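You operate a simulated robot arm through the tools that you are given. There is no shell and no other tool.

Carry out the task below with a simulated two-armed robot. There is one attempt and no reset: what you move stays moved.

JOB
Float the window down into the wooden stand and let go of it.
Fine: lift lock free, handlebar lever to FLOAT till it stands, back to BRAKE; then handlebar DOWN to seat it, RELEASE, lift lock on.

The check looks at the end state, three seconds after you hand in, the way a careful person would. Anything else that was tipped, shoved, dropped, spilled or broken makes it a failure.

ROBOT AND FRAMES
Two 7-joint arms with two-finger parallel grippers on one trunk that stands fixed in place. Base frame: the origin is at the foot of the trunk, x ahead of it, y to its left, z up. Lengths are in mm, angles in rad, forces in N, time in s.
The left shoulder is at [50, 165, 1255], the right one opposite. With the tool pointing down near the work surface each hand reaches from about 100 to 660 mm from the base axis, measured 20 degrees to its own side. Payload 3.91 kg a hand.
Tool frame (each hand has its own): the origin (TCP) lies between the finger pads and is the grasp point; the fingertips stand 30 mm ahead of it; z points along the fingers, y is the line along which they close. Largest opening 110 mm; finger width 20, thickness 10; the body of the gripper, 48 by 112 mm, starts 55 mm behind the TCP.
Orientation is that of the tool frame in the base frame, as [roll, pitch, yaw] about the fixed x, y, z axes, in that order (R = Rz(yaw) Ry(pitch) Rx(roll)). With the fingers straight down and closing along the base's y, the tool's x points along the base's -x, its y along +y and its z along -z.

CONTROLS
- The arms move only by the tool send_rows. It takes "left_steps", "right_steps" or both (then of equal length, played together; a hand with none holds still); each is a list of rows, each a list of 7 numbers: the shift along the tool's x, y, z in mm, then the turn, a rotation vector about the tool's x, y, z in rad, then the gripper command, from -1 (fully open) to 1 (shut), values between in proportion. In form: [[tx, ty, tz, ax, ay, az, gripper], ...]. A call has 1 to 20 rows; each row shifts and turns the commanded pose from where the row before left it, along the tool's axes as they then stand. A row lasts 0.2 s, in which the tool goes at most 50 mm and 0.15 rad; a call with a longer step from one row to the next is refused whole, and so is a gripper value outside its range. A pose out of reach is approached as far as the arm can. The call stops where the force on the tool passes 90 N (or 10 N more than at its start, if that is more) or the arm is blocked; 0.2 s more then pass. Each finger travels about 45 mm/s and halts on what it meets, pressing with about 27 N; the grip force reading is that of the motor and also rises with nothing between the fingers. The clock runs only during rows and for 0.2 s after the last one: add rows that do not move to give the fingers time. The reply holds the time, the measured pose of the TCP, the force on the tool along the base axes, the opening and the grip force, in the units named above and with some noise, with the torque about the TCP (base axes, N m) and any sound that the robot's microphone picked up.
- Cameras (640 x 400 px; columns grow to the right, rows downward): "scene" is now at [111.4, 45, 1483.8]; the picture's right is [0.47, -0.88, 0.00], its down [-0.14, -0.08, -0.99] and it looks along [0.87, 0.47, -0.16] (base axes); focal length 214 px, centre (320, 200). "left" rides on the left gripper at [72, -17, -103] in its tool frame; the picture's right is [0.23, 0.97, 0.00], its down [-0.76, 0.18, -0.62] and it looks along [-0.61, 0.14, 0.78] (tool axes); focal length 222 px, centre (320, 200). "right" rides on the right gripper at [72, 17, -103] in its tool frame; the picture's right is [-0.23, 0.97, 0.00], its down [-0.76, -0.18, -0.62] and it looks along [-0.61, -0.14, 0.78] (tool axes); focal length 222 px, centre (320, 200). There is no depth. A picture from a camera that has moved, and an enlarged one, comes with that camera's place and axes in the base frame and with its lens. The place of the scene camera against the robot may be out by one fixed shift of up to 25 mm in any direction.
- capture(camera): a new picture of that camera. It takes no simulated time.
- raise_lower(by): slides the trunk up (or, below 0, down) by that many mm; the arms and the scene camera ride with it, the base frame stays. It gives what a move gives, with no picture.
- pan_tilt(pan, tilt): turns the head with the scene camera to pan (to the left, within 1.396 rad either way) and tilt (down, from -0.506 to 1.204), counted from straight ahead of the robot. It gives what a move gives.
- enlarge(camera, box): a new picture of the part [left, top, right, bottom] of that camera's present view, enlarged. It takes no simulated time.
- job_done(): hands the job in; it is judged then, once.

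Nothing tells you positions but the pictures and the camera data. Unless the task says otherwise, let go and move clear before handing in.

The tools are called after "Call:" as name(argument=value, ...) on one line, values as JSON. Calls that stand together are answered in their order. send_rows: Moves the arms, as the interface text tells. Its arguments: {"type":"object","properties":{"left_steps":{"type":"array","items":{"type":"array","items":{"type":"number"}}},"right_steps":{"type":"array","items":{"type":"array","items":{"type":"number"}}}},"required":[]} The other tools are called the same way: raise_lower (by) moves the trunk up or down; pan_tilt (pan, tilt) turns the head that bears the scene camera; capture (camera) takes a picture; enlarge (camera, box) takes an enlarged picture of a part of a camera's view; job_done () hands the job in.

At the start:

```text
clock: 0.0
left_position: [269.7, 317.4, 1436.6]
left_ee_rot: [3.14, -0.001, -3.141]
left_ft_force: [0.1, -0.6, 1.0]
left_torque: [0.0, -0.05, -0.01]
left_opening: 110.0
left_finger_force: 0.0
right_position: [283.9, 52.3, 1466.7]
right_ee_rot: [-3.14, -0.001, -3.14]
right_ft_force: [0.4, -0.2, -0.4]
right_torque: [-0.01, 0.0, 0.0]
right_opening: 110.2
right_finger_force: 0.1
trunk travel left (down, up): [-475.0, 28.0]
head pan, tilt (commanded): [0.492, 0.164]
```

scene: 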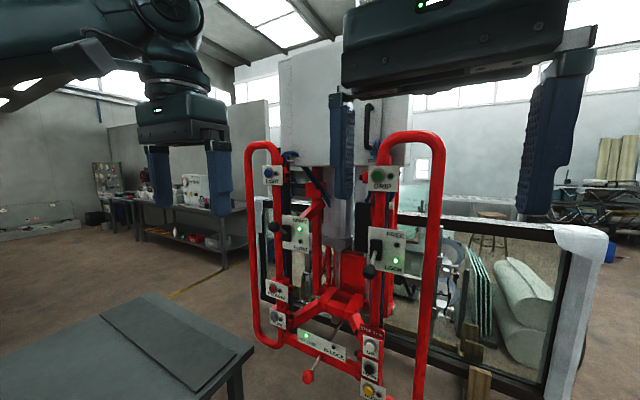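
right: 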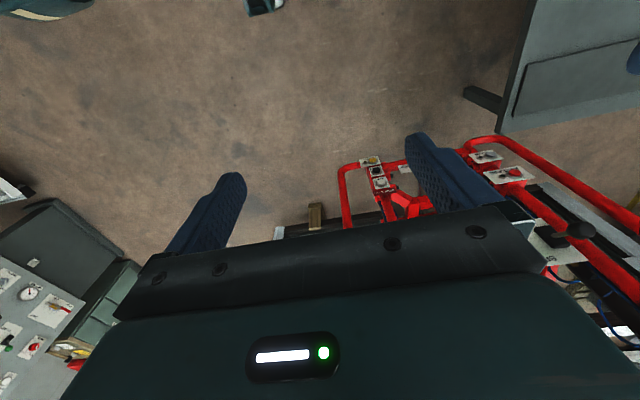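
left: 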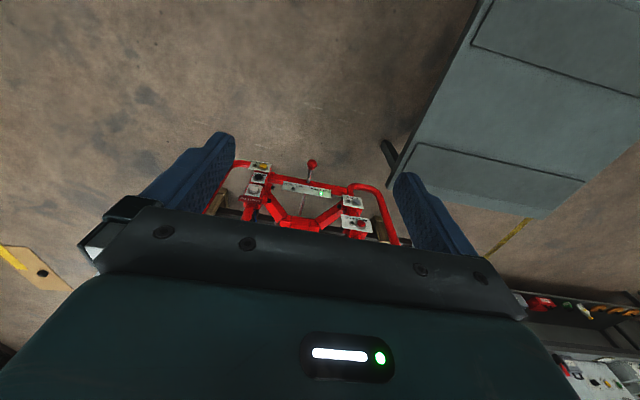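

I see a red lifting-assist handlebar frame ahead and to the left, holding a window, with several labelled control plates. I'll look closer at the labels before moving anything.

Call:
enlarge(camera="scene", box=[240, 140, 440, 265])

Call:
enlarge(camera="scene", box=[240, 265, 440, 390])

Call:
enlarge(camera="scene", box=[340, 210, 420, 260])

Call:
enlarge(camera="scene", box=[260, 200, 340, 250])

```text
3.20 times, centred on (340, 202) of scene
camera zoom: at [111.4, 45.0, 1483.8], right [0.47, -0.88, 0.0], down [-0.14, -0.08, -0.99], along [0.87, 0.47, -0.16], focal length 686 px, centre (256, 192)
```

zoom: 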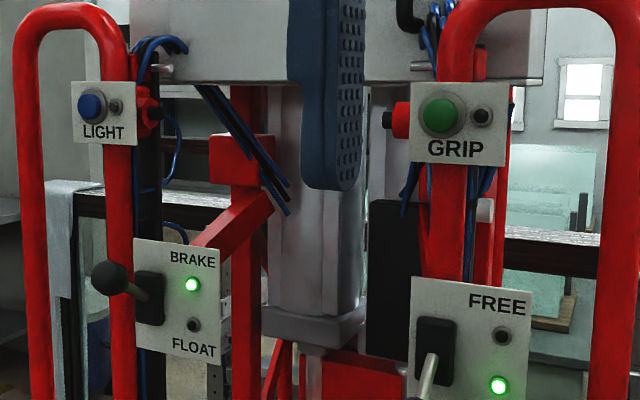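

```text
3.20 times, centred on (340, 328) of scene
camera zoom: at [111.4, 45.0, 1483.8], right [0.47, -0.88, 0.0], down [-0.14, -0.08, -0.99], along [0.87, 0.47, -0.16], focal length 686 px, centre (256, -208)
```

zoom: 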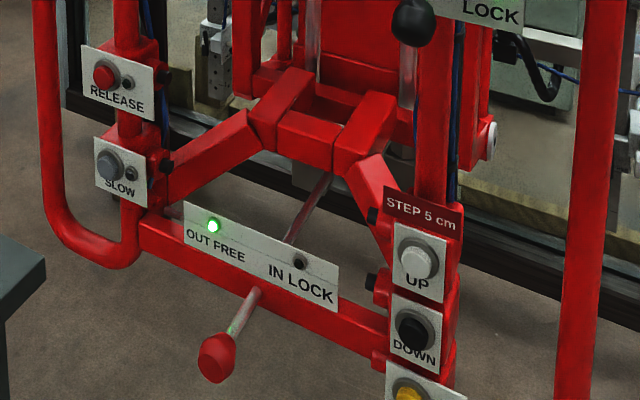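

```text
8.00 times, centred on (380, 235) of scene
camera zoom: at [111.4, 45.0, 1483.8], right [0.47, -0.88, 0.0], down [-0.14, -0.08, -0.99], along [0.87, 0.47, -0.16], focal length 1716 px, centre (-160, -80)
```

zoom: 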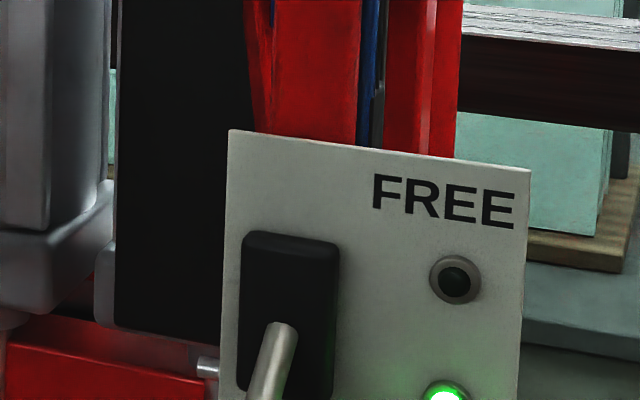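

```text
8.00 times, centred on (300, 225) of scene
camera zoom: at [111.4, 45.0, 1483.8], right [0.47, -0.88, 0.0], down [-0.14, -0.08, -0.99], along [0.87, 0.47, -0.16], focal length 1716 px, centre (480, 0)
```

zoom: 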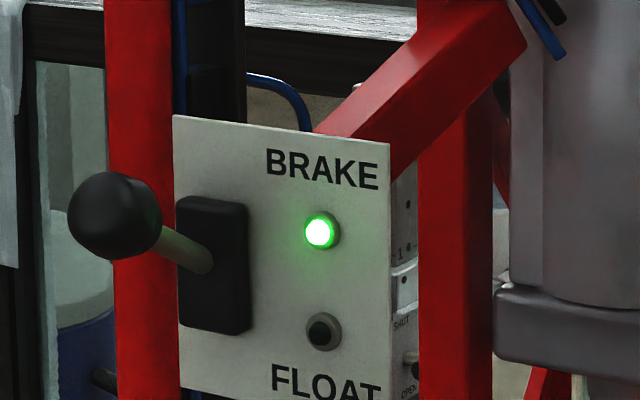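

The handlebar has a BRAKE/FLOAT lever (BRAKE lit), a FREE/LOCK lever (LOCK lit), an OUT FREE/IN LOCK pull knob, and several buttons. I need to see the rest (stand, other panels), so I'll move the head around.

Call:
pan_tilt(pan=0.3, tilt=0.7)

Call:
capture(camera="scene")

Call:
pan_tilt(pan=-0.5, tilt=0.5)

Call:
capture(camera="scene")

Call:
pan_tilt(pan=1.2, tilt=0.4)

Call:
capture(camera="scene")

Call:
pan_tilt(pan=0.3, tilt=-0.3)

Call:
capture(camera="scene")

```text
clock: 1.0
left_position: [269.3, 316.8, 1436.8]
left_ee_rot: [3.141, 0.001, -3.141]
left_ft_force: [0.0, -0.1, 0.0]
left_torque: [-0.05, 0.01, -0.02]
left_opening: 110.0
left_finger_force: 0.0
right_position: [283.2, 53.0, 1466.8]
right_ee_rot: [3.142, 0.0, 3.141]
right_ft_force: [0.9, 1.0, 0.0]
right_torque: [0.0, -0.01, 0.0]
right_opening: 109.7
right_finger_force: 0.0
trunk travel left (down, up): [-475.0, 28.0]
head pan, tilt (commanded): [0.3, 0.7]
```

```text
taken
camera scene: at [110.7, 26.2, 1435.1], right [0.3, -0.96, 0.0], down [-0.61, -0.19, -0.77], along [0.73, 0.23, -0.64], focal length 214 px, centre (320, 200)
```

scene: 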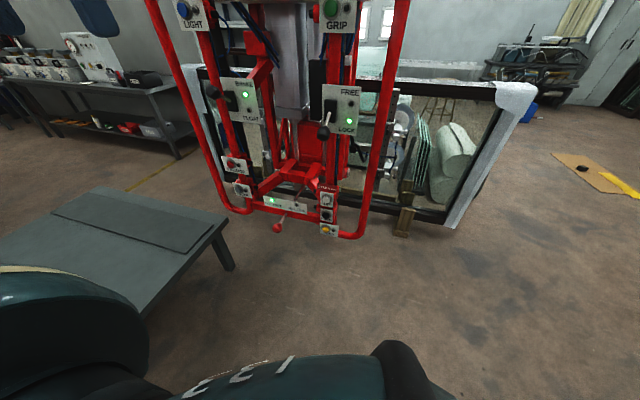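

```text
clock: 2.1
left_position: [270.3, 316.4, 1436.0]
left_ee_rot: [-3.141, 0.0, -3.142]
left_ft_force: [-0.2, 0.0, -0.1]
left_torque: [0.0, 0.0, 0.0]
left_opening: 109.8
left_finger_force: 0.0
right_position: [284.1, 52.5, 1466.1]
right_ee_rot: [-3.141, -0.001, -3.141]
right_ft_force: [0.2, -1.1, 0.2]
right_torque: [-0.01, 0.01, 0.0]
right_opening: 109.9
right_finger_force: 0.1
trunk travel left (down, up): [-475.0, 28.0]
head pan, tilt (commanded): [-0.499, 0.499]
```

```text
taken
camera scene: at [109.4, -42.4, 1452.7], right [-0.48, -0.88, 0.0], down [-0.42, 0.23, -0.88], along [0.77, -0.42, -0.48], focal length 214 px, centre (320, 200)
```

scene: 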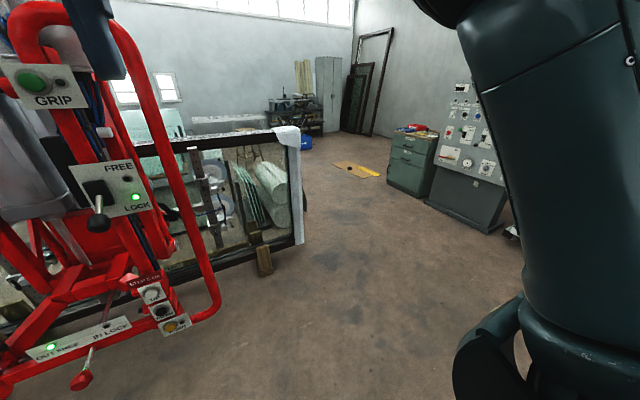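

```text
clock: 3.8
left_position: [270.5, 317.1, 1436.6]
left_ee_rot: [3.14, 0.001, 3.141]
left_ft_force: [1.1, -0.4, -0.5]
left_torque: [-0.02, -0.01, -0.03]
left_opening: 110.0
left_finger_force: 0.0
right_position: [283.3, 52.3, 1466.4]
right_ee_rot: [3.141, 0.0, 3.14]
right_ft_force: [-0.9, 0.4, -0.1]
right_torque: [-0.01, 0.02, -0.01]
right_opening: 110.0
right_finger_force: 0.0
trunk travel left (down, up): [-475.0, 28.0]
head pan, tilt (commanded): [1.201, 0.4]
```

```text
taken
camera scene: at [63.1, 87.4, 1461.9], right [0.93, -0.36, 0.0], down [-0.14, -0.36, -0.92], along [0.33, 0.86, -0.39], focal length 214 px, centre (320, 200)
```

scene: 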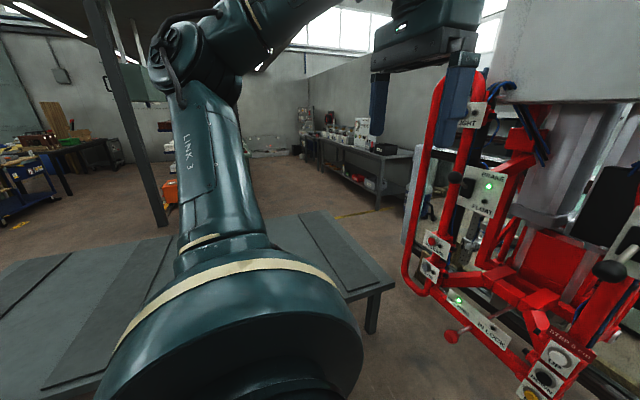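

```text
clock: 5.0
left_position: [270.1, 316.1, 1436.0]
left_ee_rot: [-3.141, 0.0, 3.141]
left_ft_force: [0.7, 0.4, -0.3]
left_torque: [-0.01, -0.01, 0.05]
left_opening: 110.0
left_finger_force: 0.1
right_position: [284.4, 51.7, 1466.3]
right_ee_rot: [3.141, 0.0, 3.141]
right_ft_force: [-0.6, 0.7, 0.2]
right_torque: [-0.03, 0.0, 0.03]
right_opening: 110.1
right_finger_force: 0.0
trunk travel left (down, up): [-475.0, 28.0]
head pan, tilt (commanded): [0.3, -0.3]
```

```text
taken
camera scene: at [104.6, 24.4, 1524.3], right [0.3, -0.96, 0.0], down [0.28, 0.09, -0.96], along [0.91, 0.28, 0.3], focal length 214 px, centre (320, 200)
```

scene: 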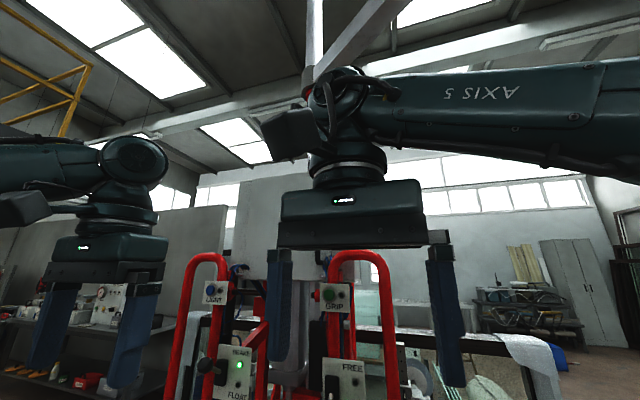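

Other consoles exist to the right and on the bench, but the job's controls are on the red handlebar. I'll aim the head at the handlebar and look in detail.

Call:
pan_tilt(pan=0.4, tilt=0.45)

Call:
capture(camera="scene")

Call:
enlarge(camera="scene", box=[220, 60, 420, 185])

Call:
enlarge(camera="scene", box=[220, 180, 420, 305])

```text
clock: 6.1
left_position: [270.0, 317.1, 1436.5]
left_ee_rot: [-3.14, 0.0, -3.141]
left_ft_force: [0.1, 0.2, -0.1]
left_torque: [0.02, -0.01, -0.03]
left_opening: 110.1
left_finger_force: 0.2
right_position: [283.5, 52.5, 1465.9]
right_ee_rot: [-3.141, 0.0, 3.141]
right_ft_force: [-0.7, -0.8, 0.0]
right_torque: [-0.02, 0.01, -0.02]
right_opening: 110.0
right_finger_force: 0.1
trunk travel left (down, up): [-475.0, 28.0]
head pan, tilt (commanded): [0.4, 0.45]
```

```text
taken
camera scene: at [114.2, 36.8, 1457.3], right [0.39, -0.92, 0.0], down [-0.4, -0.17, -0.9], along [0.83, 0.35, -0.43], focal length 214 px, centre (320, 200)
```

scene: 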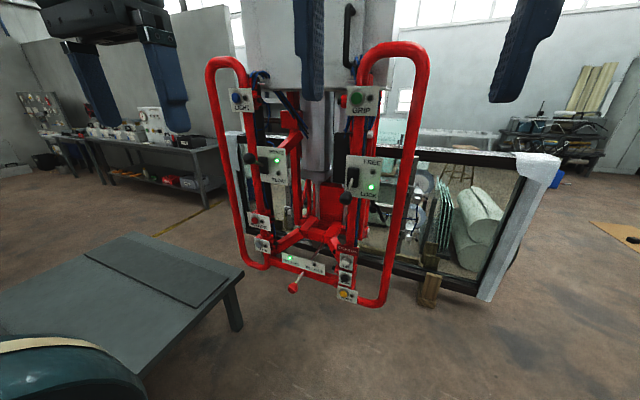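

```text
3.20 times, centred on (320, 122) of scene
camera zoom: at [114.2, 36.8, 1457.3], right [0.39, -0.92, 0.0], down [-0.4, -0.17, -0.9], along [0.83, 0.35, -0.43], focal length 686 px, centre (320, 448)
```

zoom: 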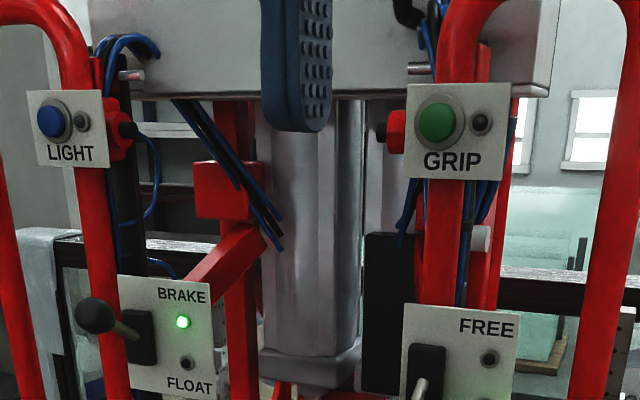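

```text
3.20 times, centred on (320, 242) of scene
camera zoom: at [114.2, 36.8, 1457.3], right [0.39, -0.92, 0.0], down [-0.4, -0.17, -0.9], along [0.83, 0.35, -0.43], focal length 686 px, centre (320, 64)
```

zoom: 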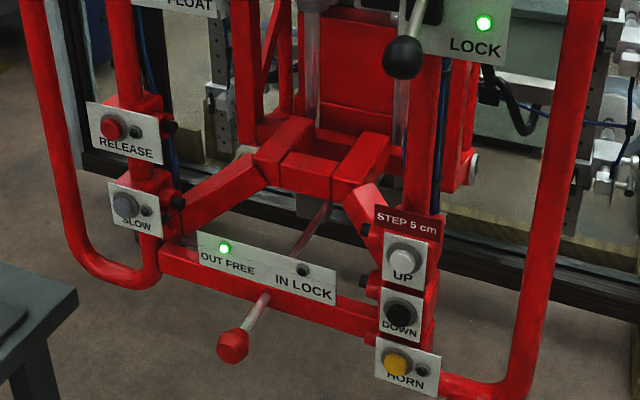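

I'll inspect the wood stand beneath the window, the console on the right, and the area behind the handlebar for a specific "lift lock" label.

Call:
enlarge(camera="scene", box=[300, 120, 460, 220])

Call:
enlarge(camera="scene", box=[380, 210, 540, 310])

Call:
enlarge(camera="scene", box=[280, 140, 344, 180])

Call:
enlarge(camera="scene", box=[270, 180, 334, 220])

Call:
enlarge(camera="scene", box=[400, 140, 560, 240])

```text
4.00 times, centred on (380, 170) of scene
camera zoom: at [114.2, 36.8, 1457.3], right [0.39, -0.92, 0.0], down [-0.4, -0.17, -0.9], along [0.83, 0.35, -0.43], focal length 858 px, centre (80, 320)
```

zoom: 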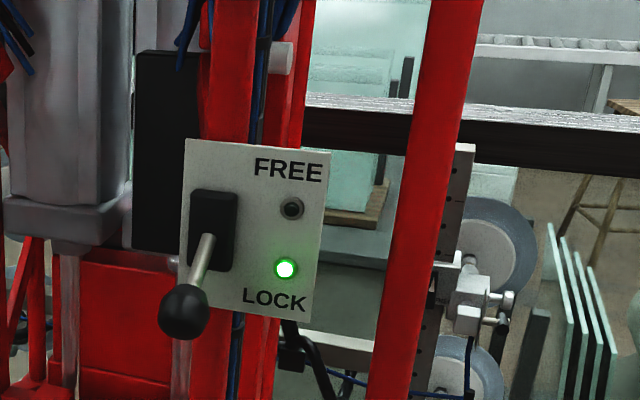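

```text
4.00 times, centred on (460, 260) of scene
camera zoom: at [114.2, 36.8, 1457.3], right [0.39, -0.92, 0.0], down [-0.4, -0.17, -0.9], along [0.83, 0.35, -0.43], focal length 858 px, centre (-240, -40)
```

zoom: 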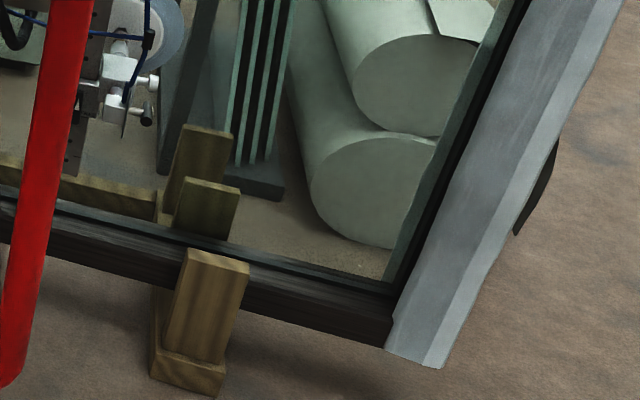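

```text
10.00 times, centred on (312, 160) of scene
camera zoom: at [114.2, 36.8, 1457.3], right [0.39, -0.92, 0.0], down [-0.4, -0.17, -0.9], along [0.83, 0.35, -0.43], focal length 2145 px, centre (400, 600)
```

zoom: 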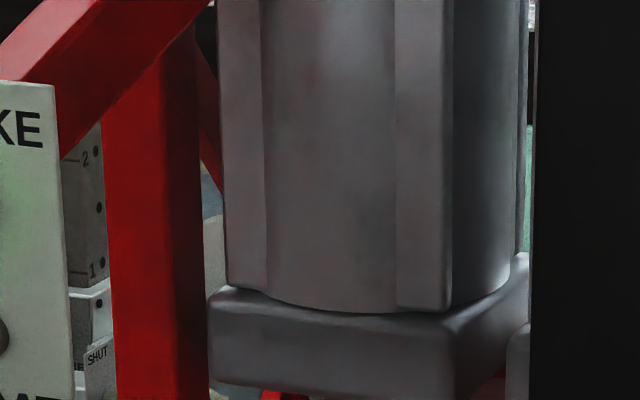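

```text
10.00 times, centred on (302, 200) of scene
camera zoom: at [114.2, 36.8, 1457.3], right [0.39, -0.92, 0.0], down [-0.4, -0.17, -0.9], along [0.83, 0.35, -0.43], focal length 2145 px, centre (500, 200)
```

zoom: 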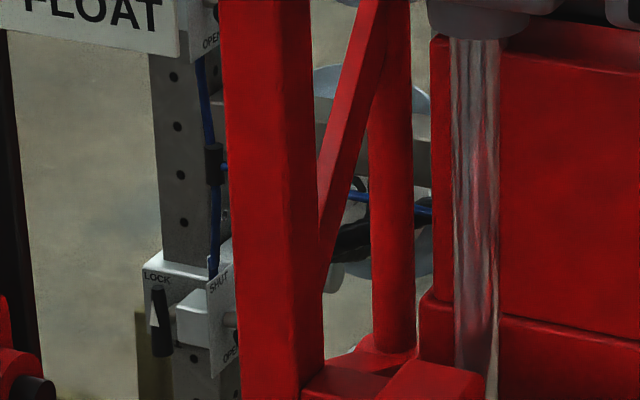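

```text
4.00 times, centred on (480, 190) of scene
camera zoom: at [114.2, 36.8, 1457.3], right [0.39, -0.92, 0.0], down [-0.4, -0.17, -0.9], along [0.83, 0.35, -0.43], focal length 858 px, centre (-320, 240)
```

zoom: 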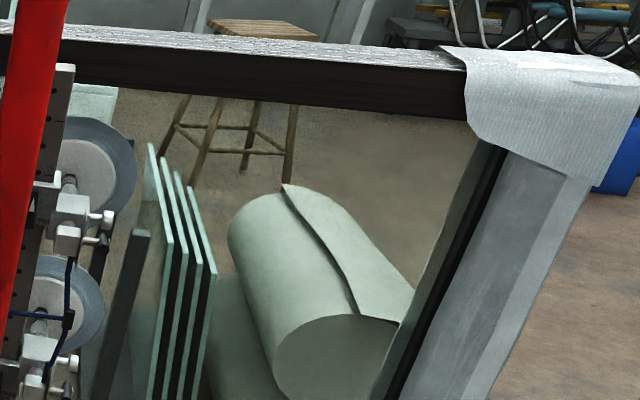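

The stand is two wooden slotted legs under the window, and the window hangs above its base. I'll lower the trunk to gain parallax for measuring and a better look at the lock and the controls.

Call:
raise_lower(by=-150)

Call:
capture(camera="scene")

Call:
enlarge(camera="scene", box=[220, 40, 420, 165])

Call:
enlarge(camera="scene", box=[220, 140, 420, 265])

```text
clock: 7.9
left_position: [270.2, 316.9, 1286.6]
left_ee_rot: [-3.142, 0.0, -3.142]
left_ft_force: [0.6, 0.5, -0.5]
left_torque: [0.02, 0.01, -0.01]
left_opening: 110.3
left_finger_force: 0.1
right_position: [285.0, 51.6, 1316.2]
right_ee_rot: [-3.141, 0.001, -3.141]
right_ft_force: [-0.6, -0.2, -0.3]
right_torque: [0.01, -0.03, -0.01]
right_opening: 110.0
right_finger_force: 0.0
trunk travel left (down, up): [-325.0, 178.0]
head pan, tilt (commanded): [0.4, 0.45]
```

```text
taken
camera scene: at [114.1, 36.8, 1307.3], right [0.39, -0.92, 0.0], down [-0.4, -0.17, -0.9], along [0.83, 0.35, -0.44], focal length 214 px, centre (320, 200)
```

scene: 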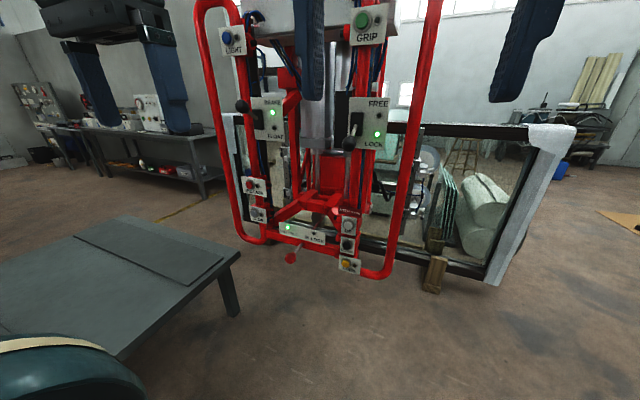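

```text
3.20 times, centred on (320, 102) of scene
camera zoom: at [114.1, 36.8, 1307.3], right [0.39, -0.92, 0.0], down [-0.4, -0.17, -0.9], along [0.83, 0.35, -0.44], focal length 686 px, centre (320, 512)
```

zoom: 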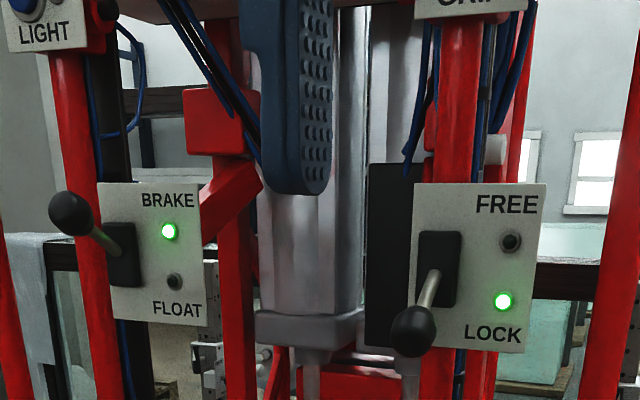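

```text
3.20 times, centred on (320, 202) of scene
camera zoom: at [114.1, 36.8, 1307.3], right [0.39, -0.92, 0.0], down [-0.4, -0.17, -0.9], along [0.83, 0.35, -0.44], focal length 686 px, centre (320, 192)
```

zoom: 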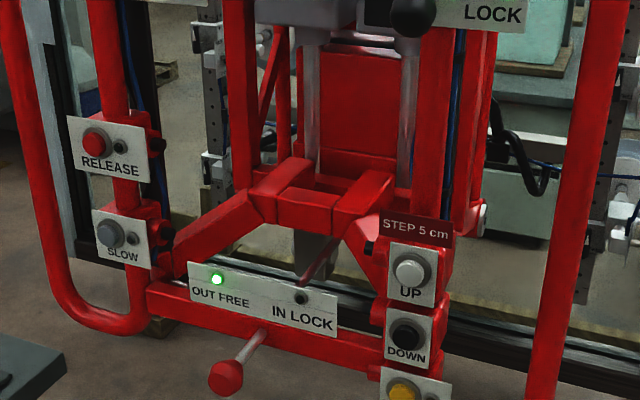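

I've roughly located the handlebar controls at x≈640–690: BRAKE/FLOAT lever near y 500, z 1280; FREE/LOCK lever near y 182, z 1200; pull knob near (624, 368, 787). I'll bring the left wrist camera forward to inspect the rod and column before deciding which one is the lift lock.

Call:
send_rows(left_steps=[[-35, 0, 0, 0, 0, 0, -1], [-35, 0, 0, 0, 0, 0, -1], [-35, 0, 0, 0, 0, 0, -1], [-35, 0, 0, 0, 0, 0, -1]])

Call:
capture(camera="left")

Call:
enlarge(camera="left", box=[200, 60, 440, 210])

```text
clock: 8.9
left_position: [413.2, 319.6, 1285.6]
left_ee_rot: [-3.14, 0.001, 3.141]
left_ft_force: [-0.8, 0.4, -0.2]
left_torque: [-0.01, 0.0, 0.01]
left_opening: 110.0
left_finger_force: 0.1
right_position: [284.3, 52.0, 1315.9]
right_ee_rot: [-3.141, -0.002, -3.141]
right_ft_force: [0.5, 0.4, 0.5]
right_torque: [0.01, 0.0, 0.01]
right_opening: 109.6
right_finger_force: 0.0
trunk travel left (down, up): [-325.0, 178.0]
head pan, tilt (commanded): [0.4, 0.45]
```

```text
taken
camera left: at [342.2, 304.0, 1388.3], right [-0.23, 0.97, 0.0], down [0.76, 0.18, 0.62], along [0.61, 0.14, -0.78], focal length 222 px, centre (320, 200)
```

left: 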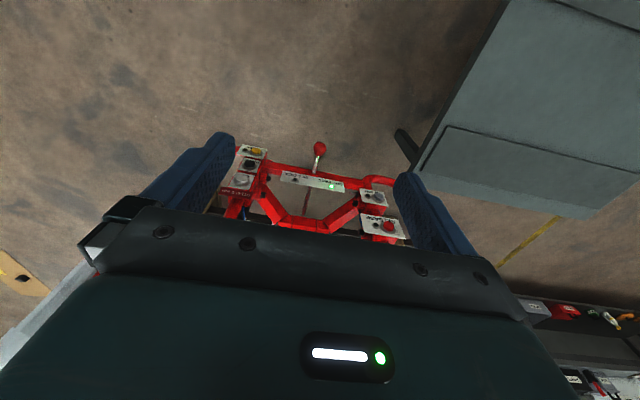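

```text
2.67 times, centred on (320, 135) of left
camera zoom: at [342.2, 304.0, 1388.3], right [-0.23, 0.97, 0.0], down [0.76, 0.18, 0.62], along [0.61, 0.14, -0.78], focal length 592 px, centre (320, 373)
```

zoom: 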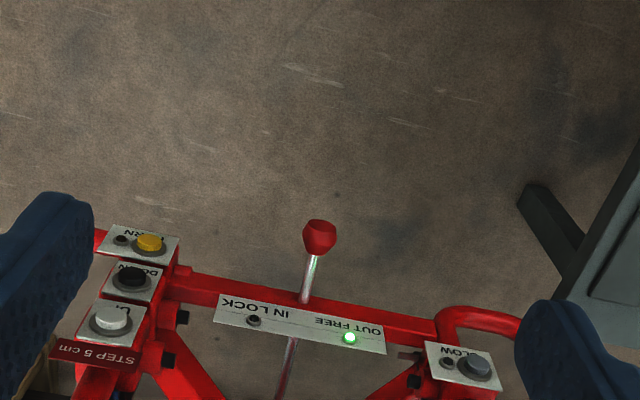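

The wrist view is from above and inverted. I'll lower the trunk and pitch the left hand so its camera looks nearly horizontally at the rod and mast base.

Call:
raise_lower(by=-250)

Call:
send_rows(left_steps=[[0, 0, 0, 0, -0.14, 0, -1], [0, 0, 0, 0, -0.14, 0, -1], [0, 0, 0, 0, -0.14, 0, -1], [0, 0, 0, 0, -0.14, 0, -1], [0, 0, 0, 0, -0.14, 0, -1]])

Call:
capture(camera="left")

Call:
capture(camera="scene")

```text
clock: 11.4
left_position: [411.9, 319.7, 1035.6]
left_ee_rot: [3.141, -0.001, 3.141]
left_ft_force: [-0.6, 1.0, -1.0]
left_torque: [0.02, 0.0, -0.02]
left_opening: 110.1
left_finger_force: 0.1
right_position: [283.9, 52.3, 1066.2]
right_ee_rot: [-3.141, 0.0, -3.141]
right_ft_force: [0.1, -0.5, 1.3]
right_torque: [0.01, 0.03, -0.01]
right_opening: 110.1
right_finger_force: 0.1
trunk travel left (down, up): [-75.0, 428.0]
head pan, tilt (commanded): [0.4, 0.45]
```

```text
clock: 12.7
left_position: [412.2, 318.9, 1036.6]
left_ee_rot: [3.142, 0.702, -3.14]
left_ft_force: [0.2, -0.7, 0.5]
left_torque: [-0.01, 0.0, -0.02]
left_opening: 109.8
left_finger_force: 0.1
right_position: [283.6, 51.6, 1067.4]
right_ee_rot: [-3.141, 0.0, 3.141]
right_ft_force: [1.8, 0.3, 1.0]
right_torque: [-0.02, -0.06, 0.05]
right_opening: 110.1
right_finger_force: 0.0
trunk travel left (down, up): [-75.0, 428.0]
head pan, tilt (commanded): [0.4, 0.45]
```

```text
taken
camera left: at [291.1, 303.7, 1067.3], right [-0.17, 0.97, -0.15], down [0.18, 0.18, 0.97], along [0.97, 0.14, -0.21], focal length 222 px, centre (320, 200)
```

left: 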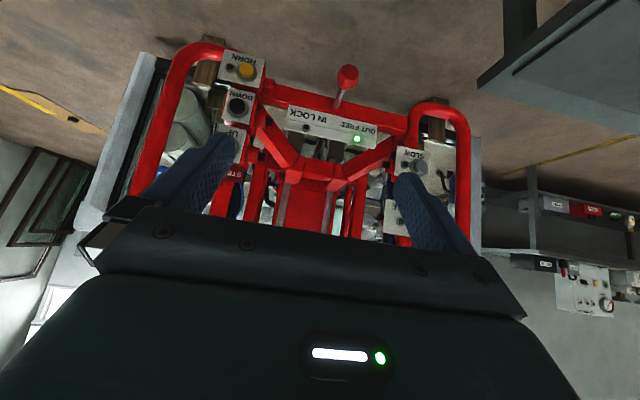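

```text
taken
camera scene: at [114.2, 36.8, 1057.3], right [0.39, -0.92, 0.0], down [-0.4, -0.17, -0.9], along [0.83, 0.35, -0.44], focal length 214 px, centre (320, 200)
```

scene: 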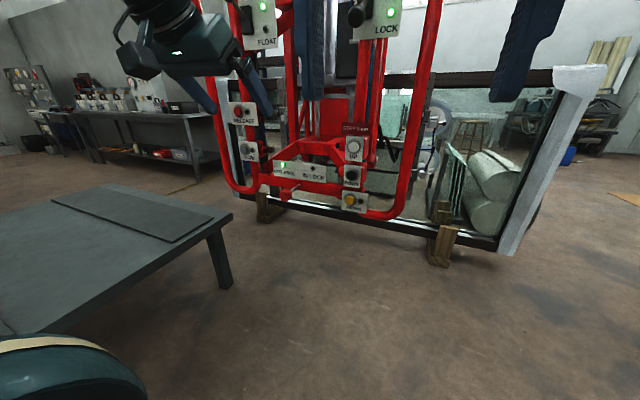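

Call:
enlarge(camera="scene", box=[225, 90, 385, 190])

Call:
enlarge(camera="scene", box=[240, 140, 400, 240])

Call:
enlarge(camera="left", box=[220, 70, 460, 220])

Call:
pan_tilt(pan=0.4, tilt=-0.05)

Call:
capture(camera="scene")

```text
4.00 times, centred on (305, 140) of scene
camera zoom: at [114.2, 36.8, 1057.3], right [0.39, -0.92, 0.0], down [-0.4, -0.17, -0.9], along [0.83, 0.35, -0.44], focal length 858 px, centre (380, 440)
```

zoom: 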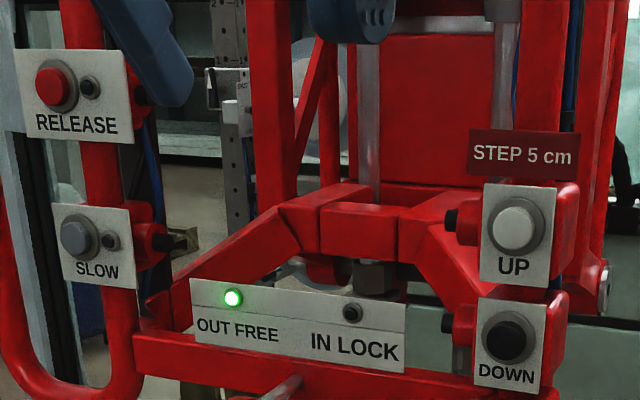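

```text
4.00 times, centred on (320, 190) of scene
camera zoom: at [114.2, 36.8, 1057.3], right [0.39, -0.92, 0.0], down [-0.4, -0.17, -0.9], along [0.83, 0.35, -0.44], focal length 858 px, centre (320, 240)
```

zoom: 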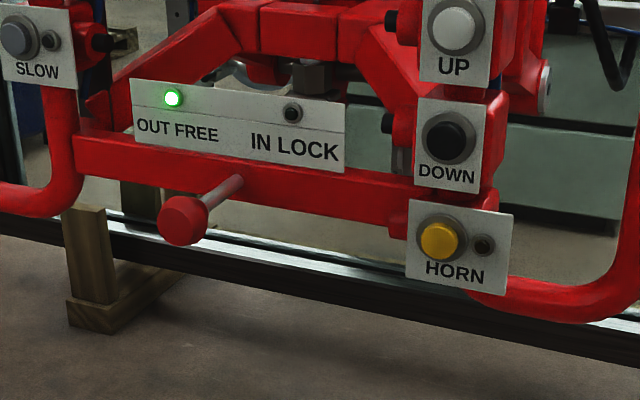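

```text
2.67 times, centred on (340, 145) of left
camera zoom: at [291.1, 303.7, 1067.3], right [-0.17, 0.97, -0.15], down [0.18, 0.18, 0.97], along [0.97, 0.14, -0.21], focal length 592 px, centre (267, 347)
```

zoom: 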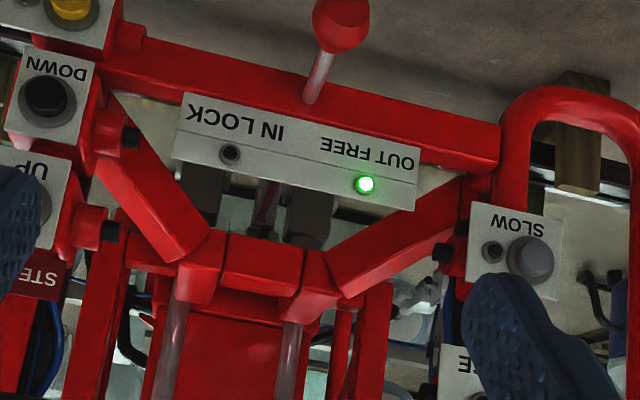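

```text
clock: 13.6
left_position: [413.4, 319.5, 1036.2]
left_ee_rot: [-3.141, 0.701, -3.14]
left_ft_force: [-0.5, 0.7, -0.9]
left_torque: [0.01, -0.04, -0.02]
left_opening: 110.0
left_finger_force: 0.2
right_position: [283.6, 52.4, 1067.5]
right_ee_rot: [-3.141, -0.001, 3.142]
right_ft_force: [0.9, 0.5, -0.3]
right_torque: [0.02, 0.04, -0.02]
right_opening: 109.8
right_finger_force: 0.0
trunk travel left (down, up): [-75.0, 428.0]
head pan, tilt (commanded): [0.4, -0.051]
```

```text
taken
camera scene: at [111.2, 35.6, 1103.3], right [0.39, -0.92, 0.0], down [0.05, 0.02, -1.0], along [0.92, 0.39, 0.05], focal length 214 px, centre (320, 200)
```

scene: 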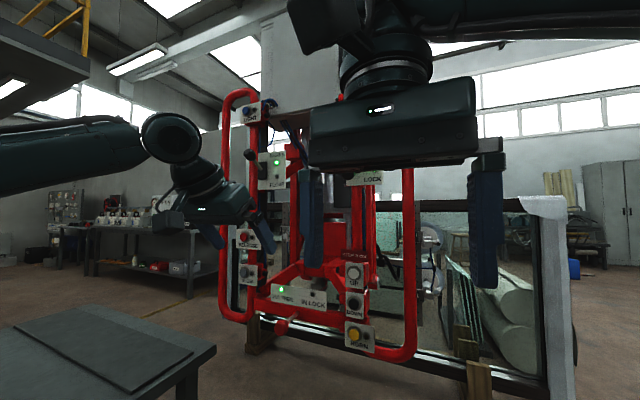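

The rod at the bottom runs under the yoke toward the pane frame behind, while the FREE/LOCK lever sits by the mast. To trace both mechanically, I'll bring the right hand out to the right side of the frame and look across with its camera.

Call:
send_rows(right_steps=[[0, -40, 0, 0, 0, 0, -1], [0, -40, 0, 0, 0, 0, -1], [0, -40, 0, 0, 0, 0, -1], [-45, -10, 0, 0, 0, 0, -1], [-45, -10, 0, 0, 0, 0, -1], [-45, 0, 0, 0, 0, 0, -1], [-45, 0, 0, 0, 0, 0, -1], [-45, 0, 0, 0, 0, 0, -1], [0, 0, 0, 0, 0, -0.145, -1], [0, 0, 0, 0, 0, -0.145, -1], [0, 0, 0, 0, 0, -0.145, -1], [0, 0, 0, 0, 0, -0.145, -1], [0, 0, 0, 0, 0, -0.145, -1], [0, 0, 0, 0, 0, -0.145, -1], [0, 0, 0, 0, 0, -0.145, -1], [0, 0, 0, 0, 0, -0.145, -1]])

Call:
capture(camera="right")

Call:
capture(camera="scene")

```text
clock: 17.0
left_position: [411.9, 319.0, 1035.7]
left_ee_rot: [-3.141, 0.7, 3.141]
left_ft_force: [-0.5, 0.3, -1.0]
left_torque: [0.0, 0.02, 0.01]
left_opening: 109.9
left_finger_force: 0.1
right_position: [387.1, -64.5, 968.0]
right_ee_rot: [-3.14, 0.003, -1.982]
right_ft_force: [-1.0, 0.1, 0.4]
right_torque: [-0.01, -0.01, -0.01]
right_opening: 109.8
right_finger_force: 0.1
right hand out of reach, approached as far as the arm can: row 8, 11, 12, 13, 14, 15, 16
trunk travel left (down, up): [-75.0, 428.0]
head pan, tilt (commanded): [0.4, -0.051]
```

```text
taken
camera right: at [343.7, -124.7, 1070.5], right [-0.8, 0.6, 0.0], down [0.47, 0.63, 0.63], along [0.37, 0.5, -0.78], focal length 222 px, centre (320, 200)
```

right: 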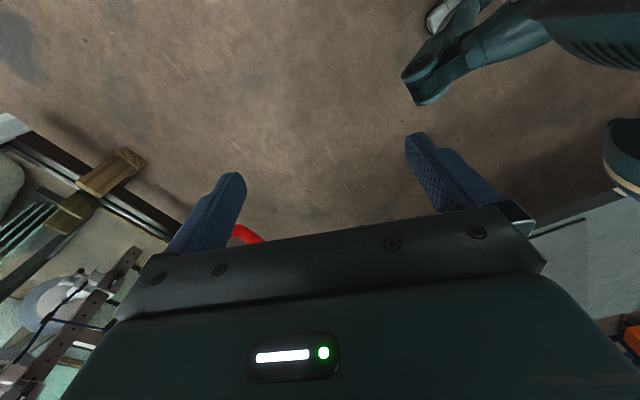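

```text
taken
camera scene: at [111.2, 35.5, 1103.5], right [0.39, -0.92, 0.0], down [0.05, 0.02, -1.0], along [0.92, 0.39, 0.05], focal length 214 px, centre (320, 200)
```

scene: 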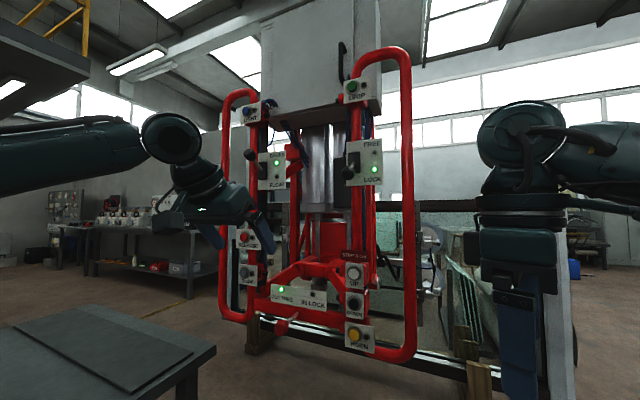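

The right hand is out of the way now (it couldn't reach that far with the tool down at this height). I'll use this clear scene view.

Call:
enlarge(camera="scene", box=[220, 60, 420, 185])

Call:
enlarge(camera="scene", box=[300, 120, 396, 180])

Call:
enlarge(camera="scene", box=[280, 180, 376, 240])

Call:
enlarge(camera="scene", box=[250, 255, 410, 355])

```text
3.20 times, centred on (320, 122) of scene
camera zoom: at [111.2, 35.5, 1103.5], right [0.39, -0.92, 0.0], down [0.05, 0.02, -1.0], along [0.92, 0.39, 0.05], focal length 686 px, centre (320, 448)
```

zoom: 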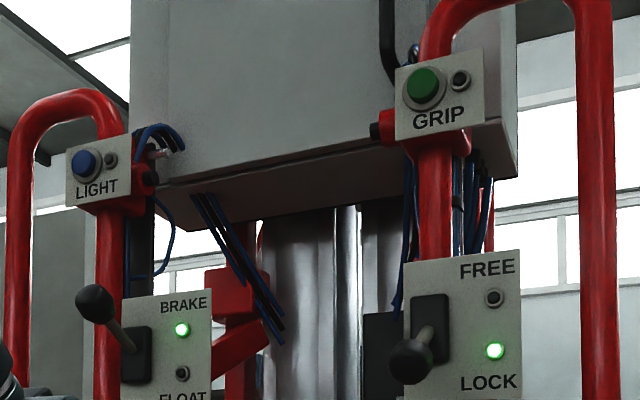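

```text
6.67 times, centred on (348, 150) of scene
camera zoom: at [111.2, 35.5, 1103.5], right [0.39, -0.92, 0.0], down [0.05, 0.02, -1.0], along [0.92, 0.39, 0.05], focal length 1430 px, centre (133, 533)
```

zoom: 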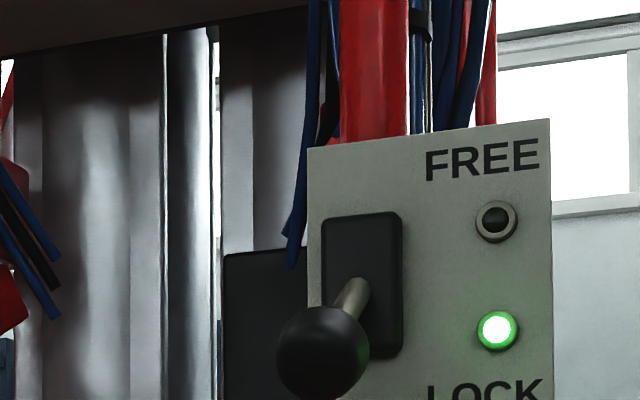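

```text
6.67 times, centred on (328, 210) of scene
camera zoom: at [111.2, 35.5, 1103.5], right [0.39, -0.92, 0.0], down [0.05, 0.02, -1.0], along [0.92, 0.39, 0.05], focal length 1430 px, centre (267, 133)
```

zoom: 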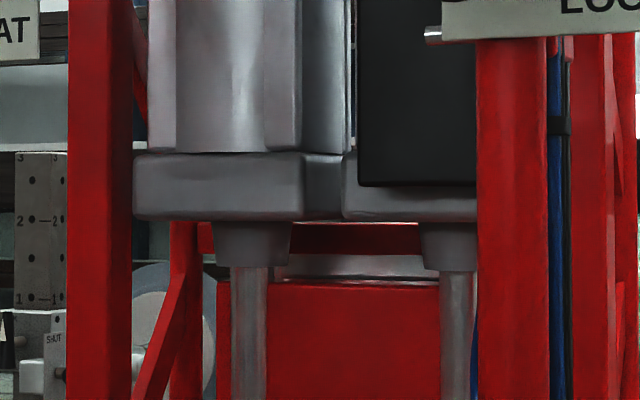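

```text
4.00 times, centred on (330, 305) of scene
camera zoom: at [111.2, 35.5, 1103.5], right [0.39, -0.92, 0.0], down [0.05, 0.02, -1.0], along [0.92, 0.39, 0.05], focal length 858 px, centre (280, -220)
```

zoom: 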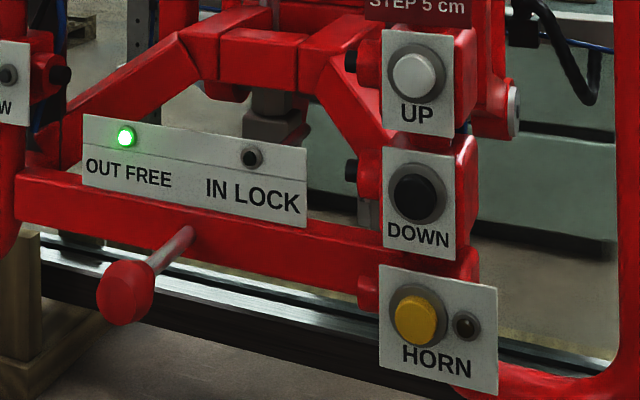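

Call:
enlarge(camera="scene", box=[325, 165, 365, 190])

Call:
enlarge(camera="scene", box=[280, 270, 344, 310])

Call:
enlarge(camera="left", box=[280, 100, 376, 160])

```text
16.00 times, centred on (345, 178) of scene
camera zoom: at [111.2, 35.5, 1103.5], right [0.39, -0.92, 0.0], down [0.05, 0.02, -1.0], along [0.92, 0.39, 0.05], focal length 3432 px, centre (-80, 560)
```

zoom: 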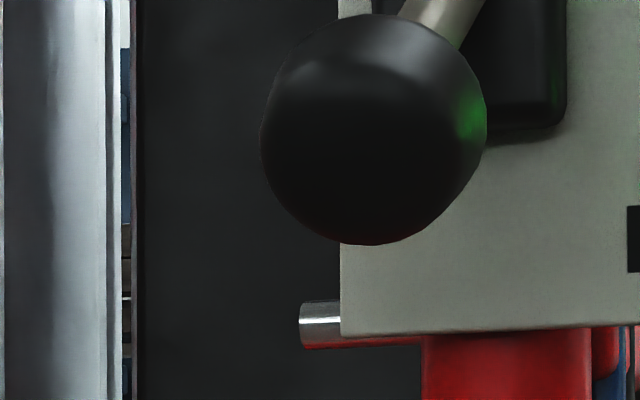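

```text
10.00 times, centred on (312, 290) of scene
camera zoom: at [111.2, 35.5, 1103.5], right [0.39, -0.92, 0.0], down [0.05, 0.02, -1.0], along [0.92, 0.39, 0.05], focal length 2145 px, centre (400, -700)
```

zoom: 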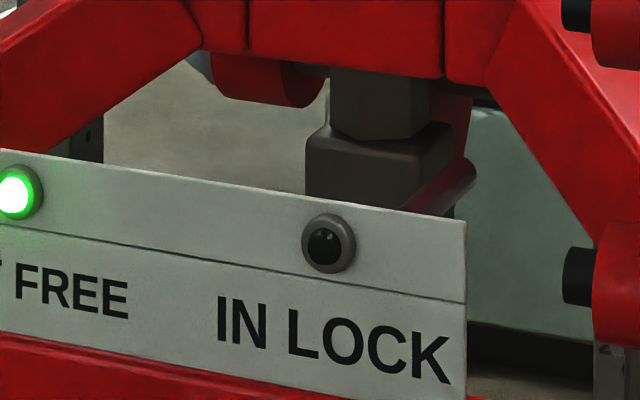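

```text
6.67 times, centred on (328, 130) of left
camera zoom: at [291.1, 303.9, 1067.6], right [-0.17, 0.97, -0.15], down [0.18, 0.18, 0.97], along [0.97, 0.14, -0.21], focal length 1481 px, centre (267, 667)
```

zoom: 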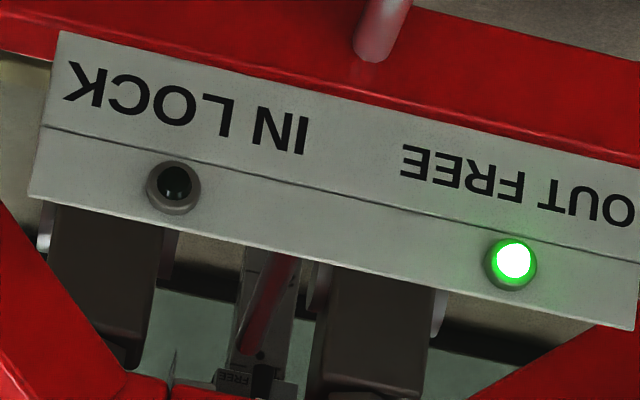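

The pull rod runs straight back (to about x 940) into the pane frame, so it's a turn/tilt lock. The FREE/LOCK lever sits on the lift cylinder with a black lock box, so I take that lever, now in LOCK, as the lift lock. I'll raise the trunk to working height and bring the hands around.

Call:
raise_lower(by=225)

Call:
send_rows(right_steps=[[0, 0, 0, 0, 0, 0, -1], [0, 0, 0, 0, 0, 0, -1]])

Call:
capture(camera="right")

```text
clock: 19.4
left_position: [412.2, 321.2, 1260.7]
left_ee_rot: [-3.141, 0.699, -3.14]
left_ft_force: [0.9, -0.5, 0.1]
left_torque: [0.02, 0.02, -0.02]
left_opening: 110.1
left_finger_force: 0.1
right_position: [388.2, -64.5, 1191.7]
right_ee_rot: [-3.141, 0.002, -1.983]
right_ft_force: [0.1, 0.1, 0.3]
right_torque: [0.02, -0.01, 0.01]
right_opening: 109.9
right_finger_force: 0.0
trunk travel left (down, up): [-300.0, 203.0]
head pan, tilt (commanded): [0.4, -0.051]
```

```text
clock: 19.9
left_position: [412.0, 319.7, 1260.8]
left_ee_rot: [3.141, 0.7, 3.141]
left_ft_force: [-0.1, -0.5, -0.3]
left_torque: [0.0, 0.0, -0.02]
left_opening: 110.2
left_finger_force: 0.1
right_position: [388.5, -64.4, 1193.2]
right_ee_rot: [-3.141, 0.002, -1.984]
right_ft_force: [1.1, -0.2, 0.4]
right_torque: [0.02, 0.04, 0.01]
right_opening: 110.2
right_finger_force: 0.2
trunk travel left (down, up): [-300.0, 203.0]
head pan, tilt (commanded): [0.4, -0.051]
```

```text
taken
camera right: at [343.9, -124.4, 1295.6], right [-0.8, 0.6, 0.0], down [0.47, 0.63, 0.62], along [0.37, 0.5, -0.78], focal length 222 px, centre (320, 200)
```

right: 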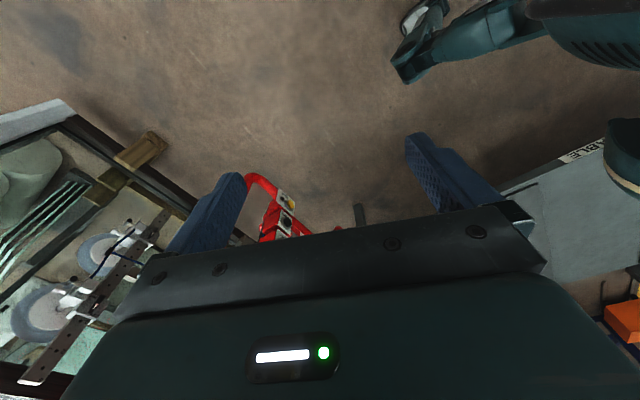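

Call:
send_rows(right_steps=[[0, 0, 0, 0, -0.14, 0, -1], [0, 0, 0, 0, -0.14, 0, -1], [0, 0, 0, 0, -0.14, 0, -1], [0, 0, 0, 0, -0.14, 0, -1], [0, 0, 0, 0, -0.14, 0, -1], [0, 0, 0, 0, -0.14, 0, -1]])

Call:
capture(camera="right")

Call:
enlarge(camera="right", box=[160, 60, 400, 210])

```text
clock: 21.4
left_position: [413.9, 319.8, 1260.5]
left_ee_rot: [3.14, 0.7, -3.141]
left_ft_force: [-0.2, 0.0, 0.7]
left_torque: [-0.03, 0.03, 0.0]
left_opening: 109.9
left_finger_force: 0.0
right_position: [387.7, -65.4, 1193.1]
right_ee_rot: [3.14, 0.846, -1.985]
right_ft_force: [-0.1, -0.6, -0.1]
right_torque: [0.01, 0.01, -0.02]
right_opening: 109.8
right_finger_force: 0.0
trunk travel left (down, up): [-300.0, 203.0]
head pan, tilt (commanded): [0.4, -0.051]
```

```text
taken
camera right: at [322.9, -172.2, 1207.2], right [-0.83, 0.53, 0.17], down [0.18, -0.03, 0.98], along [0.53, 0.85, -0.07], focal length 222 px, centre (320, 200)
```

right: 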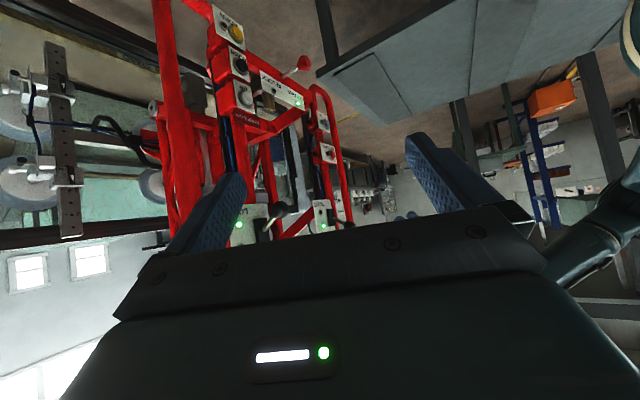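

```text
2.67 times, centred on (280, 135) of right
camera zoom: at [322.9, -172.2, 1207.2], right [-0.83, 0.53, 0.17], down [0.18, -0.03, 0.98], along [0.53, 0.85, -0.07], focal length 592 px, centre (427, 373)
```

zoom: 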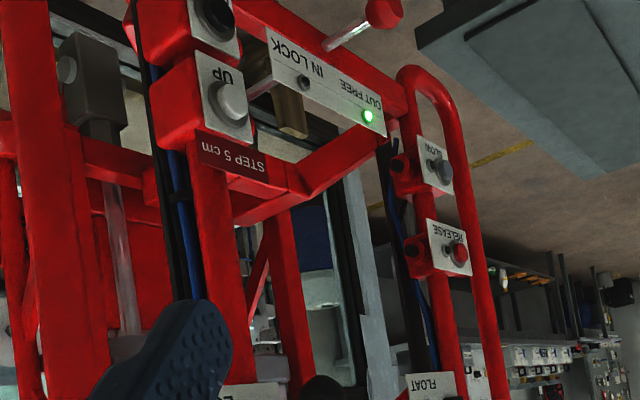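

The right camera now sees the frame from its side, inverted. I'll turn both hands to point straight ahead (+x) with the fingers stacked vertically, so one finger can sit above and one below a lever knob.

Call:
send_rows(left_steps=[[0, 0, 0, -0.0567, -0.0567, 0.1218, -1], [0, 0, 0, -0.0567, -0.0567, 0.1218, -1], [0, 0, 0, -0.0567, -0.0567, 0.1218, -1], [0, 0, 0, -0.0567, -0.0567, 0.1218, -1], [0, 0, 0, -0.0567, -0.0567, 0.1218, -1], [0, 0, 0, -0.0567, -0.0567, 0.1218, -1], [0, 0, 0, -0.0567, -0.0567, 0.1218, -1], [0, 0, 0, -0.0567, -0.0567, 0.1218, -1], [0, 0, 0, -0.0567, -0.0567, 0.1218, -1], [0, 0, 0, -0.0567, -0.0567, 0.1218, -1], [0, 0, 0, -0.0567, -0.0567, 0.1218, -1], [0, 0, 0, -0.0567, -0.0567, 0.1218, -1]], right_steps=[[0, 0, 0, 0.1064, 0.0282, -0.0776, -1], [0, 0, 0, 0.1064, 0.0282, -0.0776, -1], [0, 0, 0, 0.1064, 0.0282, -0.0776, -1], [0, 0, 0, 0.1064, 0.0282, -0.0776, -1], [0, 0, 0, 0.1064, 0.0282, -0.0776, -1], [0, 0, 0, 0.1064, 0.0282, -0.0776, -1], [0, 0, 0, 0.1064, 0.0282, -0.0776, -1], [0, 0, 0, 0.1064, 0.0282, -0.0776, -1], [0, 0, 0, 0.1064, 0.0282, -0.0776, -1], [0, 0, 0, 0.1064, 0.0282, -0.0776, -1], [0, 0, 0, 0.1064, 0.0282, -0.0776, -1], [0, 0, 0, 0.1064, 0.0282, -0.0776, -1]])

Call:
capture(camera="right")

Call:
capture(camera="left")

Call:
capture(camera="scene")

```text
clock: 23.9
left_position: [411.5, 320.6, 1260.7]
left_ee_rot: [1.567, -0.001, 1.569]
left_ft_force: [-0.1, -0.2, -0.3]
left_torque: [-0.01, 0.01, -0.01]
left_opening: 110.0
left_finger_force: 0.0
right_position: [388.6, -64.7, 1193.4]
right_ee_rot: [-1.571, -0.005, -1.569]
right_ft_force: [-0.1, 0.2, 0.4]
right_torque: [-0.02, 0.0, 0.0]
right_opening: 110.0
right_finger_force: 0.0
trunk travel left (down, up): [-300.0, 203.0]
head pan, tilt (commanded): [0.4, -0.051]
```

```text
taken
camera right: at [285.9, -137.4, 1175.5], right [0.0, 0.22, -0.98], down [-0.62, 0.76, 0.17], along [0.78, 0.61, 0.14], focal length 222 px, centre (320, 200)
```

right: 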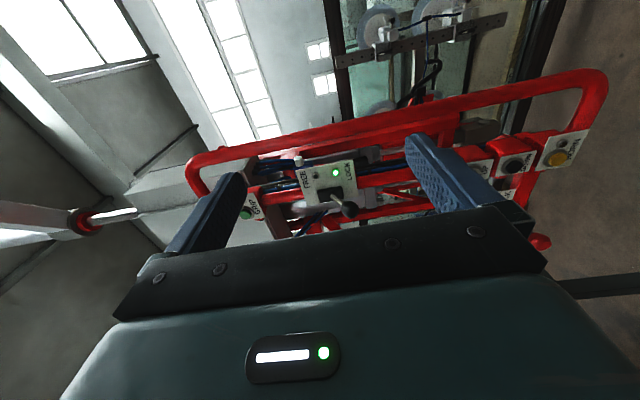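

```text
taken
camera left: at [309.5, 394.1, 1242.8], right [0.0, 0.23, 0.97], down [-0.62, -0.76, 0.17], along [0.78, -0.61, 0.14], focal length 222 px, centre (320, 200)
```

left: 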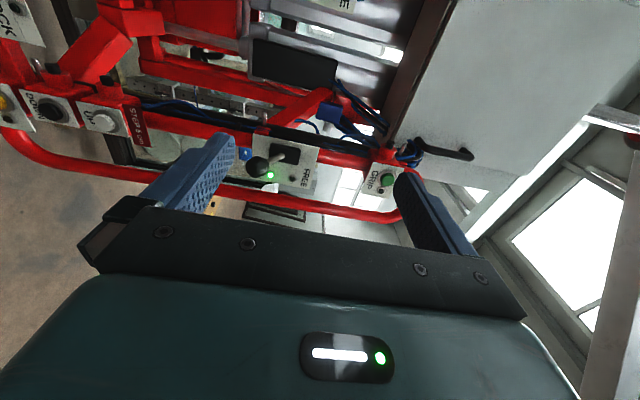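

```text
taken
camera scene: at [111.1, 35.9, 1328.4], right [0.39, -0.92, 0.0], down [0.05, 0.02, -1.0], along [0.92, 0.39, 0.05], focal length 214 px, centre (320, 200)
```

scene: 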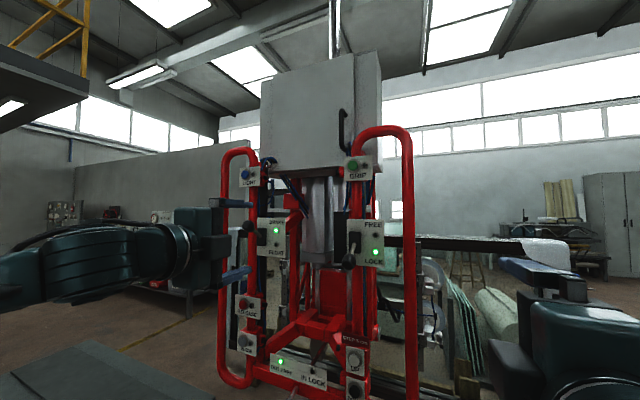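

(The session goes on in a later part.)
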